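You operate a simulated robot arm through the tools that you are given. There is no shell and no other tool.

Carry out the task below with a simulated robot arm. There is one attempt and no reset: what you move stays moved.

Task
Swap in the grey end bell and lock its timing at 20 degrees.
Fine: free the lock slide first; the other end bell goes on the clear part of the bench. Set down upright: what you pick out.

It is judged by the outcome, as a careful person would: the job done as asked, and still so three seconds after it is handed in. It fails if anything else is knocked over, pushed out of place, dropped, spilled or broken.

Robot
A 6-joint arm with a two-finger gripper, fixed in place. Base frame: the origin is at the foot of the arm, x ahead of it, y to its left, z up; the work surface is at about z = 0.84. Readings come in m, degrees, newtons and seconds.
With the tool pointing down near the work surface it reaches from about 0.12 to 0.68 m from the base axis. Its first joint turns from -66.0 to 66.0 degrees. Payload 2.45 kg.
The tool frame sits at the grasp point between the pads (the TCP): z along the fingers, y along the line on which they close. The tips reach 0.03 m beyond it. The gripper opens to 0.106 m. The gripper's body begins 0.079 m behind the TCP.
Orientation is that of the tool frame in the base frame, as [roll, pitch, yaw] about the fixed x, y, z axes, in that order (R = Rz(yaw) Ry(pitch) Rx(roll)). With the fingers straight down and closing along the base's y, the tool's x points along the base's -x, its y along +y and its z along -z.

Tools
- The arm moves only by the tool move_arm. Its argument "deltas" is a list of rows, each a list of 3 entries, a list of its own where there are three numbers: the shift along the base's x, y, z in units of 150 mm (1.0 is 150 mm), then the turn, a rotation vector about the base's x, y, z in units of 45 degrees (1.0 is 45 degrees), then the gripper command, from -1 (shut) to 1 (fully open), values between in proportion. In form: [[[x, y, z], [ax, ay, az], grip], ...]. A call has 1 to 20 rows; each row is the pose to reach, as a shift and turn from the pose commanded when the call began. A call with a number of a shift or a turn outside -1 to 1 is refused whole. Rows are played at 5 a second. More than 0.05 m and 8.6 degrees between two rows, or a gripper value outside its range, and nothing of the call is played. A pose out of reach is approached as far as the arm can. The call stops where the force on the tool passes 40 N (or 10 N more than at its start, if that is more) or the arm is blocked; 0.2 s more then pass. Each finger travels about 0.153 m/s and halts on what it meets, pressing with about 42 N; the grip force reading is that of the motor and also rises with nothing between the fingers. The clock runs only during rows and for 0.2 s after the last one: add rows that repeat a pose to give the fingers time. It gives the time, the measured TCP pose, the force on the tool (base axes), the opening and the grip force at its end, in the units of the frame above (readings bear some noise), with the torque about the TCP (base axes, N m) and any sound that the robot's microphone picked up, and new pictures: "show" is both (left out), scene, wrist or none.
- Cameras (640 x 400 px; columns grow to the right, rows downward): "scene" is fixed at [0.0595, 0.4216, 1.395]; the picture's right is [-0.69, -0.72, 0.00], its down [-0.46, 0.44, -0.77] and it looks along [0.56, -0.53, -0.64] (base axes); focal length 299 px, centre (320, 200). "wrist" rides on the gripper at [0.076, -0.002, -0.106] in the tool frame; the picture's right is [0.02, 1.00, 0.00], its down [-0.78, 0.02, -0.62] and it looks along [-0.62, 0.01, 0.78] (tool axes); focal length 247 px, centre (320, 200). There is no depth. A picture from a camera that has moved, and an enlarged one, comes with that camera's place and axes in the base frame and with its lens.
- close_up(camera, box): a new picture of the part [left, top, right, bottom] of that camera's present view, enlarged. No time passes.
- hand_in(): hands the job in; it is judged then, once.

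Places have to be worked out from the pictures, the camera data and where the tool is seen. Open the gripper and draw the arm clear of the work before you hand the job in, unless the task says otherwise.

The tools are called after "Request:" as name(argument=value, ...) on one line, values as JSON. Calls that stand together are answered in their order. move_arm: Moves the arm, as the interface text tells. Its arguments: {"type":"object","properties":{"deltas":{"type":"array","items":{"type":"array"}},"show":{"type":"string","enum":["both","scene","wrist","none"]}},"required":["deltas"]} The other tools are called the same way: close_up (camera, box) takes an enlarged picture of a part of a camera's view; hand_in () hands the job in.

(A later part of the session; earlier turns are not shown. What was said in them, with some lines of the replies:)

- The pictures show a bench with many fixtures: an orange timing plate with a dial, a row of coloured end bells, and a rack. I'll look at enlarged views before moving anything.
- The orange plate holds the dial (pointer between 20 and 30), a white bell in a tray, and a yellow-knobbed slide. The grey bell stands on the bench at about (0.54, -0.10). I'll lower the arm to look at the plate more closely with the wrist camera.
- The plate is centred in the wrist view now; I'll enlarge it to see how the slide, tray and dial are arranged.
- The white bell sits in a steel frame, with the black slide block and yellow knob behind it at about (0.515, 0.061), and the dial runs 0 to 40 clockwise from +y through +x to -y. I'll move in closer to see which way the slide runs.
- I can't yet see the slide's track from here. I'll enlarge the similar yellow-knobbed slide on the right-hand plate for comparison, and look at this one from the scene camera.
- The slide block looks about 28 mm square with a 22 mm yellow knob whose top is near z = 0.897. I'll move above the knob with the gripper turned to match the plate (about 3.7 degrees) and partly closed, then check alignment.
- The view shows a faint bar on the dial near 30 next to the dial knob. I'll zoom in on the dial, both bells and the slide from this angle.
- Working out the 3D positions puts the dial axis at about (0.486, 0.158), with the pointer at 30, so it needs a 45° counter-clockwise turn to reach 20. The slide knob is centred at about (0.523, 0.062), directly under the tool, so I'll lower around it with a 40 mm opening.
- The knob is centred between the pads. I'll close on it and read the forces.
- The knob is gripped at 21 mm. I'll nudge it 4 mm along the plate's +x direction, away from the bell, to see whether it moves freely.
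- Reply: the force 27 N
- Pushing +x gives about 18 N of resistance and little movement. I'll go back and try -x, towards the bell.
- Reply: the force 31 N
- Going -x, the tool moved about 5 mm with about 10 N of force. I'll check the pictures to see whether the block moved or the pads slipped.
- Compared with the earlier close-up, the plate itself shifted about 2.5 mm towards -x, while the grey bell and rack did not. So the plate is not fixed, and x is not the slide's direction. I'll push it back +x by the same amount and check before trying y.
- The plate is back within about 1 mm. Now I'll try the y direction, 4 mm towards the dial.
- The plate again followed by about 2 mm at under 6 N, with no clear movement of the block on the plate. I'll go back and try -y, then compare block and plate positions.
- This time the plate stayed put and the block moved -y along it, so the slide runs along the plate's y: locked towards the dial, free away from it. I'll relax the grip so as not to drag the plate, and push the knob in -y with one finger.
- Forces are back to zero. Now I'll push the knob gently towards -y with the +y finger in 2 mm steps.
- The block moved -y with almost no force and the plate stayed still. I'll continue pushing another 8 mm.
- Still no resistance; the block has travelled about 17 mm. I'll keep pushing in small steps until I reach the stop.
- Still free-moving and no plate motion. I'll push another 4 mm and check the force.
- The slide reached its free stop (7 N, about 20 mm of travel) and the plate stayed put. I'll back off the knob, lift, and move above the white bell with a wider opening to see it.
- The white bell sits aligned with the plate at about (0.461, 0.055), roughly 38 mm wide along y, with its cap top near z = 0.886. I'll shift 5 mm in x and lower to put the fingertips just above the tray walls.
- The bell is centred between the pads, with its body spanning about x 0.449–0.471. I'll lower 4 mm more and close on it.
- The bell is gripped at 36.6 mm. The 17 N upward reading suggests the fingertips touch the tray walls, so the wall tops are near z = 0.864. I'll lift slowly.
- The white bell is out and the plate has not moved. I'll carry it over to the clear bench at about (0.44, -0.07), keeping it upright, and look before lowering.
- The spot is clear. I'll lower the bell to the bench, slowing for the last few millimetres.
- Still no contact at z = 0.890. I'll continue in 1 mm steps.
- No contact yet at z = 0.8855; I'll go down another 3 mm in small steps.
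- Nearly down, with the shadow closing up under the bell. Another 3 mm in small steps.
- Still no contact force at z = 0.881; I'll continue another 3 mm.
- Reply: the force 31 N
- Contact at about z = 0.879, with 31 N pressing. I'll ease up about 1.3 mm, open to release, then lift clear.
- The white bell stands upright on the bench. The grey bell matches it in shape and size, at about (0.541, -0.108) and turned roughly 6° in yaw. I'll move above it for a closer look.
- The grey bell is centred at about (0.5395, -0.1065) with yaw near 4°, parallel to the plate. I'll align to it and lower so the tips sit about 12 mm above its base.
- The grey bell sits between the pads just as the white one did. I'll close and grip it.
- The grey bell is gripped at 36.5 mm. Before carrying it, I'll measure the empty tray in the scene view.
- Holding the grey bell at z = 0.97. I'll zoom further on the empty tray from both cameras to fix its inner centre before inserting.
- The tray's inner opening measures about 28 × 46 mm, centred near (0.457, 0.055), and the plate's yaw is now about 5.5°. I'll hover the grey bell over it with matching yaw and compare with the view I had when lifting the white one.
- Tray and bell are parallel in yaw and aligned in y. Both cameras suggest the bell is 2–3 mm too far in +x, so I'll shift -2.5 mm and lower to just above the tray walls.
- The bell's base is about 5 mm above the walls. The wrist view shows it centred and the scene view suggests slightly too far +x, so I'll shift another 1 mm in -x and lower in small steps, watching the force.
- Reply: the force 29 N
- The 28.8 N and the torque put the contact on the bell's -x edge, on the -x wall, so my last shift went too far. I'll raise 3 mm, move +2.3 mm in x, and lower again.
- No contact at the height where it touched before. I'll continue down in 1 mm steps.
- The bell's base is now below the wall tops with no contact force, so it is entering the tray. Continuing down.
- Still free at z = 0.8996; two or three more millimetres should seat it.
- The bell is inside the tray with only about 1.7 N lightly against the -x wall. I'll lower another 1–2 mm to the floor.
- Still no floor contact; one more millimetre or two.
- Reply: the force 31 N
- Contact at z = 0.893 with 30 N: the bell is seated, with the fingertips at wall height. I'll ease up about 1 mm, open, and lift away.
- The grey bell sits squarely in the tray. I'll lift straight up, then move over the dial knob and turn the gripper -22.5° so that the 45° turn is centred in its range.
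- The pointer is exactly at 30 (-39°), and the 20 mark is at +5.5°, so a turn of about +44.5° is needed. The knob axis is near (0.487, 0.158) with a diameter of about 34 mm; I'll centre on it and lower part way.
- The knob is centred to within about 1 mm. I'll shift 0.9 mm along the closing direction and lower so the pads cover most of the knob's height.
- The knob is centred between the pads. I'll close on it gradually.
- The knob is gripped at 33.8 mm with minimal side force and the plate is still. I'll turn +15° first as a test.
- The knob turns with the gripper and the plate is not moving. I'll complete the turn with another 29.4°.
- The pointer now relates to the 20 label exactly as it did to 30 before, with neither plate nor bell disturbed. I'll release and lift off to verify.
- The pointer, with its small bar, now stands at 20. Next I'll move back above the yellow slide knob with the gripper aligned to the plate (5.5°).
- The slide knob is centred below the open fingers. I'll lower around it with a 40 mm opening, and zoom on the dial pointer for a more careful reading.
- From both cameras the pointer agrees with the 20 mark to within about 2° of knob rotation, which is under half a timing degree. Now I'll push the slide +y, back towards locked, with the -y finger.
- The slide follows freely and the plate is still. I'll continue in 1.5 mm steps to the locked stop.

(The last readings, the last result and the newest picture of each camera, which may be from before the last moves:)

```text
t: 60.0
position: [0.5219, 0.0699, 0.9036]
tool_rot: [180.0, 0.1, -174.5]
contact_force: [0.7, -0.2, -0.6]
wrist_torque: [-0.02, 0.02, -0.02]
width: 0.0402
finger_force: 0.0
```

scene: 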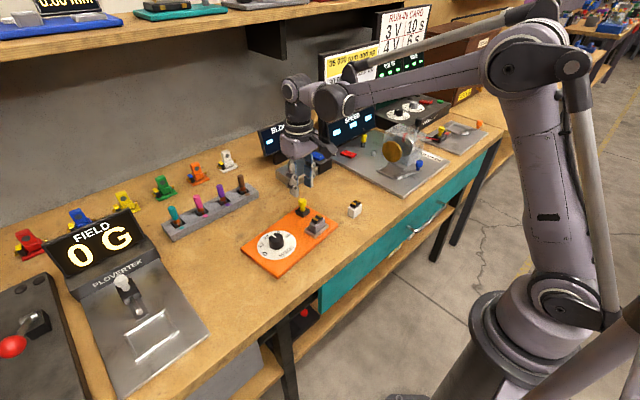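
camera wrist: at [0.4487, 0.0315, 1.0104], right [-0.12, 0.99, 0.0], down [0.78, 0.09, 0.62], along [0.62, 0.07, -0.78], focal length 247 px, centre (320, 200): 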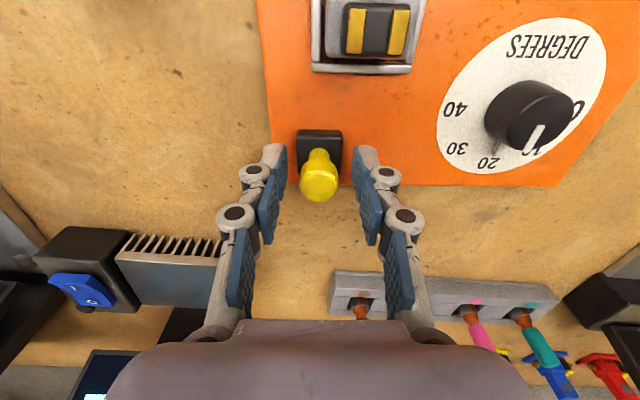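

Still free with the knob at about y = 0.060. Two more small steps.

Request:
move_arm(deltas=[[[-0.001, 0.007, 0], [0, 0, 0], -0.25], [[-0.002, 0.014, 0], [0, 0, 0], -0.25]], show="none")

Request:
close_up(camera="scene", box=[260, 170, 350, 245])

```text
t: 60.6
position: [0.5215, 0.0727, 0.9027]
tool_rot: [179.9, 0.0, -174.5]
contact_force: [-0.5, 0.0, 0.8]
wrist_torque: [0.04, 0.0, 0.0]
width: 0.0399
finger_force: 0.1
```

```text
5.33 times, centred on (305, 208) of scene
camera zoom: at [0.0595, 0.4216, 1.395], right [-0.69, -0.72, 0.0], down [-0.46, 0.44, -0.77], along [0.56, -0.53, -0.64], focal length 1595 px, centre (400, 160)
```

zoom: 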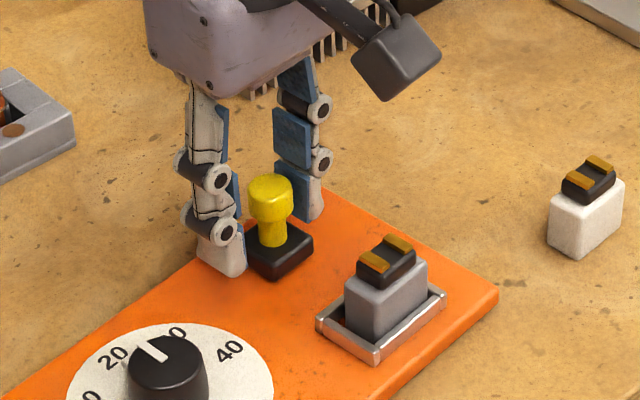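

The block is now at the same place relative to the plate corner as when it was locked originally. I'll push one more millimetre to feel for the stop.

Request:
move_arm(deltas=[[[-0.001, 0.006, 0], [0, 0, 0], -0.25], [[-0.001, 0.006, 0], [0, 0, 0], -0.25]], show="none")

```text
t: 61.2
position: [0.5222, 0.074, 0.9043]
tool_rot: [179.9, 0.0, -174.4]
contact_force: [0.5, -1.6, -0.4]
wrist_torque: [0.02, 0.0, -0.02]
width: 0.04
finger_force: 0.0
```

A first hint of reaction (-1.6 N). One more millimetre.

Request:
move_arm(deltas=[[[-0.001, 0.006, 0], [0, 0, 0], -0.25], [[-0.001, 0.006, 0], [0, 0, 0], -0.25]], show="none")

Request:
close_up(camera="scene", box=[260, 170, 350, 245])

Request:
close_up(camera="wrist", box=[220, 80, 420, 240])

```text
t: 61.8
position: [0.5214, 0.0755, 0.9033]
tool_rot: [-180.0, -0.1, -174.5]
contact_force: [0.4, -1.4, 0.3]
wrist_torque: [-0.07, -0.02, -0.02]
width: 0.0407
finger_force: 0.6
```

```text
5.33 times, centred on (305, 208) of scene
camera zoom: at [0.0595, 0.4215, 1.395], right [-0.69, -0.72, 0.0], down [-0.46, 0.44, -0.77], along [0.56, -0.53, -0.64], focal length 1595 px, centre (400, 160)
```

zoom: 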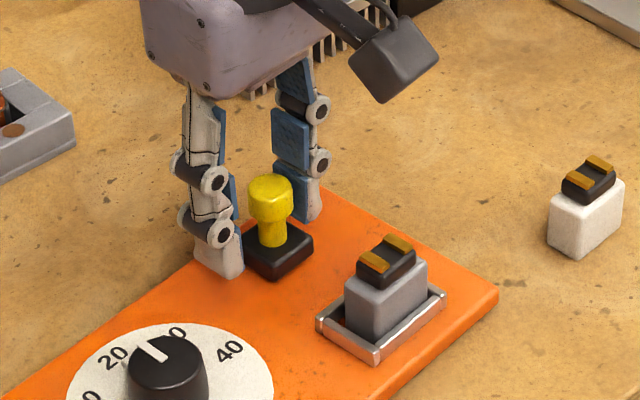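

```text
2.50 times, centred on (320, 160) of wrist
camera zoom: at [0.4465, 0.0653, 1.0101], right [-0.12, 0.99, 0.0], down [0.78, 0.09, 0.62], along [0.62, 0.07, -0.78], focal length 617 px, centre (320, 300)
```

zoom: 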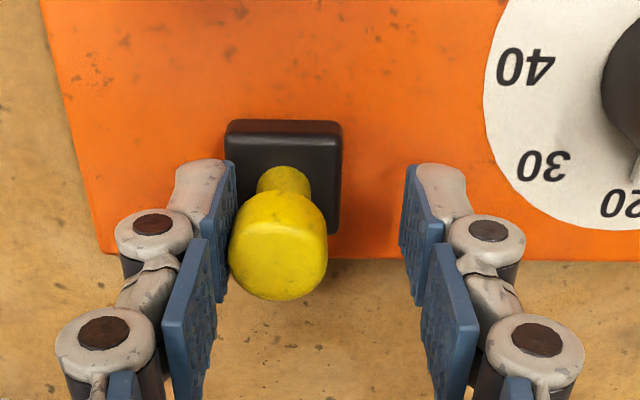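

The block stopped advancing while the finger gave slightly, so it is at the locked stop, the same spot on the plate as originally. I'll back off, lift clear, and compare the plate with its starting position.

Request:
move_arm(deltas=[[[0.002, -0.03, 0], [0, 0, 0], -0.25], [[0.004, -0.055, 0], [0, 0, 0], -0.25], [[0.004, -0.055, 0.13], [0, 0, 0], -0.25], [[0.004, -0.055, 0.4], [0, 0, 0], -0.25], [[0.004, -0.055, 0.7], [0, 0, 0], -0.1], [[0.004, -0.055, 0.9], [0, 0, 0], 0.1]], show="both")

Request:
close_up(camera="scene", box=[240, 160, 360, 280])

Request:
close_up(camera="scene", box=[230, 170, 390, 290])

```text
t: 63.2
position: [0.5223, 0.0632, 1.0402]
tool_rot: [179.9, 0.0, -174.5]
contact_force: [0.6, -0.7, 0.3]
wrist_torque: [0.03, 0.0, 0.02]
width: 0.0585
finger_force: 0.2
camera wrist: at [0.4471, 0.0552, 1.1456], right [-0.12, 0.99, 0.0], down [0.78, 0.09, 0.62], along [0.62, 0.07, -0.78], focal length 247 px, centre (320, 200)
```

scene: 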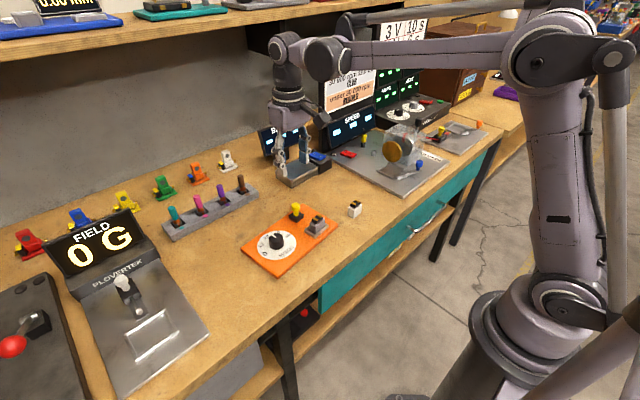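
wrist: 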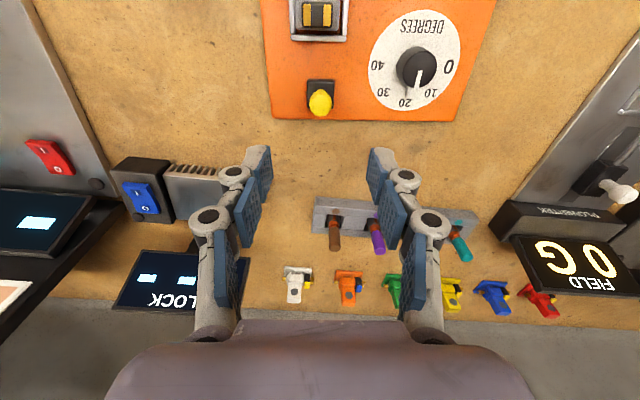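

```text
3.33 times, centred on (300, 220) of scene
camera zoom: at [0.0595, 0.4216, 1.395], right [-0.69, -0.72, 0.0], down [-0.46, 0.44, -0.77], along [0.56, -0.53, -0.64], focal length 997 px, centre (387, 133)
```

zoom: 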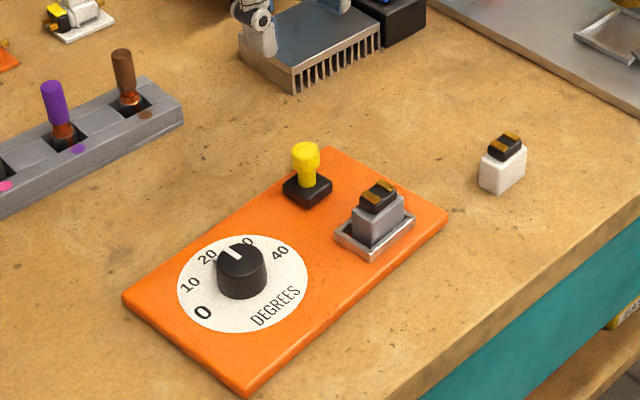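

```text
3.33 times, centred on (310, 230) of scene
camera zoom: at [0.0595, 0.4216, 1.395], right [-0.69, -0.72, 0.0], down [-0.46, 0.44, -0.77], along [0.56, -0.53, -0.64], focal length 997 px, centre (353, 100)
```

zoom: 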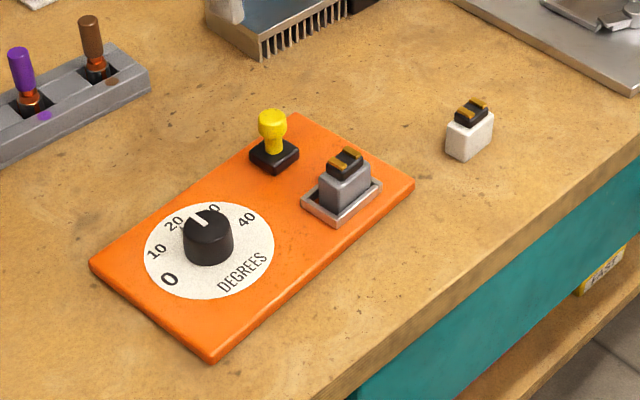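

Compared with the start, the plate's centre has shifted only about 2 mm, and it has turned slightly. I'll zoom in for a final check of the slide, dial, grey bell and white bell.

Request:
close_up(camera="scene", box=[260, 170, 350, 245])

Request:
close_up(camera="wrist", box=[260, 0, 500, 130])

Request:
close_up(camera="scene", box=[250, 215, 310, 265])

```text
5.33 times, centred on (305, 208) of scene
camera zoom: at [0.0595, 0.4216, 1.395], right [-0.69, -0.72, 0.0], down [-0.46, 0.44, -0.77], along [0.56, -0.53, -0.64], focal length 1595 px, centre (400, 160)
```

zoom: 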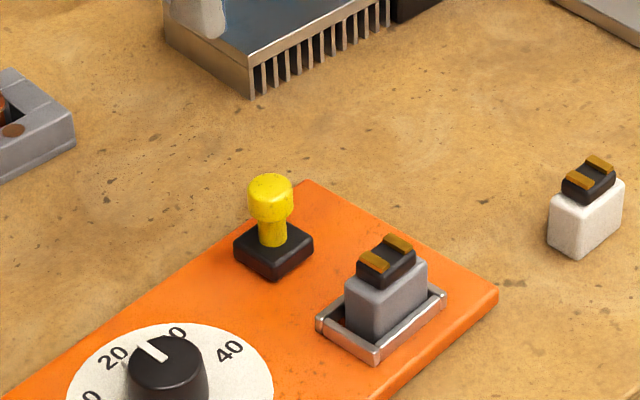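

```text
2.67 times, centred on (380, 65) of wrist
camera zoom: at [0.4471, 0.0552, 1.1456], right [-0.12, 0.99, 0.0], down [0.78, 0.09, 0.62], along [0.62, 0.07, -0.78], focal length 659 px, centre (160, 560)
```

zoom: 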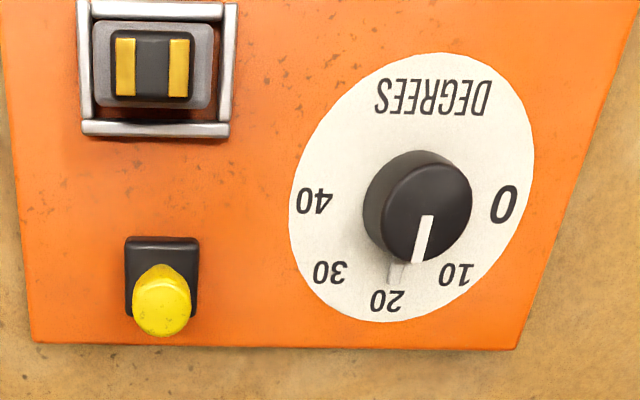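

```text
8.00 times, centred on (280, 240) of scene
camera zoom: at [0.0595, 0.4216, 1.395], right [-0.69, -0.72, 0.0], down [-0.46, 0.44, -0.77], along [0.56, -0.53, -0.64], focal length 2393 px, centre (640, -120)
```

zoom: 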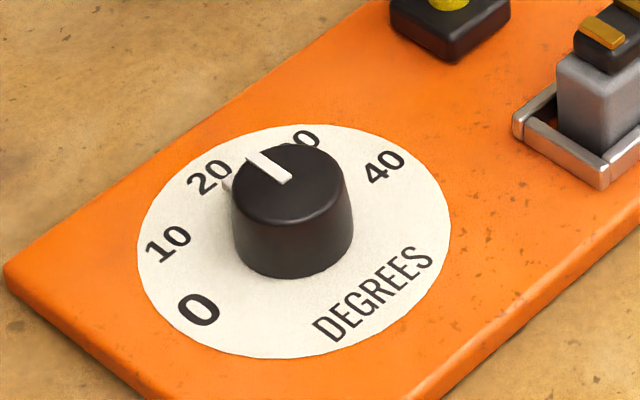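

The pointer and its bar line up with 20, the slide is at its locked stop, the grey bell is seated square in the tray, and the white bell stands upright on clear bench. I'll draw the arm up and back, with the gripper open.

Request:
move_arm(deltas=[[[0, 0, 0.25], [0, 0, 0], 0.3], [[-0.1, 0.05, 0.5], [0, 0, 0], 0.6], [[-0.3, 0.1, 0.7], [0, 0, 0], 1], [[-0.55, 0.15, 0.85], [0, 0, 0], 1], [[-0.8, 0.2, 0.95], [0, 0, 0], 1], [[-1.0, 0.25, 0.95], [0, 0, 0], 1], [[-1.0, 0.25, 0.95], [0, 0, 0], 1]], show="both")

Request:
close_up(camera="scene", box=[230, 160, 390, 290])

```text
t: 64.8
position: [0.3724, 0.1023, 1.1821]
tool_rot: [179.9, 0.0, -174.5]
contact_force: [0.6, -0.1, -0.4]
wrist_torque: [0.0, 0.0, 0.0]
width: 0.106
finger_force: 0.1
camera wrist: at [0.2967, 0.0942, 1.2886], right [-0.12, 0.99, 0.0], down [0.78, 0.09, 0.62], along [0.62, 0.07, -0.78], focal length 247 px, centre (320, 200)
```

scene: 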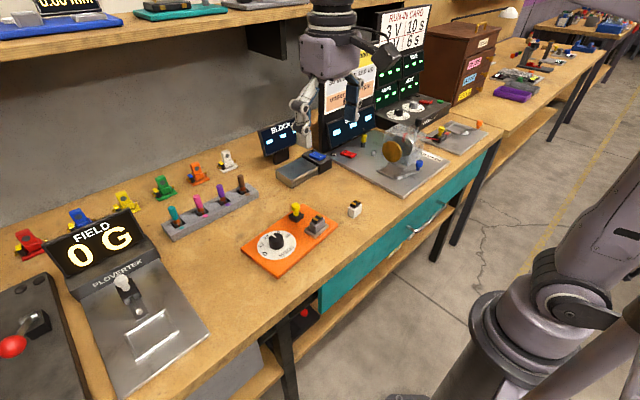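
wrist: 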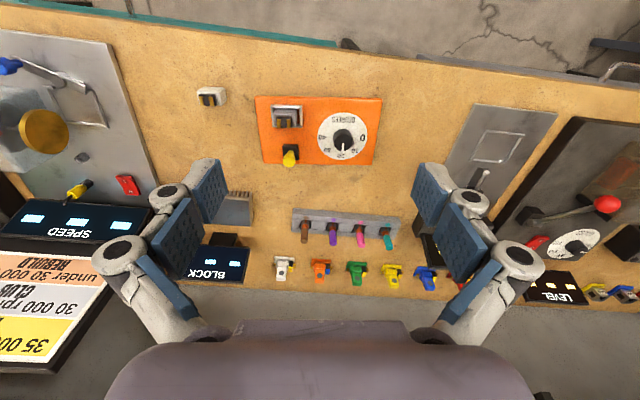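

```text
3.08 times, centred on (310, 225) of scene
camera zoom: at [0.0594, 0.4216, 1.395], right [-0.69, -0.72, 0.0], down [-0.46, 0.44, -0.77], along [0.56, -0.53, -0.64], focal length 920 px, centre (351, 123)
```

zoom: 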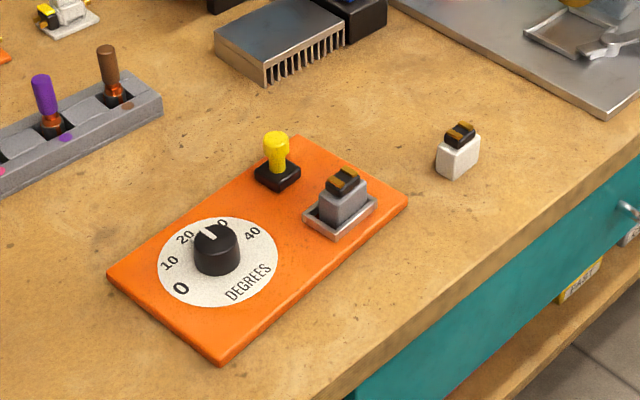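

The arm is clear with the gripper open. The grey bell is seated, the dial reads 20, the slide is locked, the white bell is upright on the clear bench, and nothing else has been disturbed. Handing in.

Request:
hand_in()

```text
The job is handed in.
```

The grey end bell is in the tray, the timing dial is at 20, and the lock slide is back at its locked stop. I've handed the job in.

- **Lock slide:** I freed it first. It runs along the length of the plate, about 20 mm between its free and locked stops.
- **White end bell:** it stands upright on clear bench to the right of the timing plate.
- **Grey end bell:** it sits square in the tray.
- **Timing:** the pointer was at 30. I turned it to 20, and both cameras show it within about 1 degree of timing of the mark.
- **Plate moved slightly:** while I was finding which way the slide runs, I dragged the orange timing plate, which isn't fixed to the bench. Its centre is about 2 mm from where it started and it is turned by about 1.5 degrees. I pushed part of the shift back early on and left the rest.

Nothing was dropped or knocked over, and nothing else was moved.
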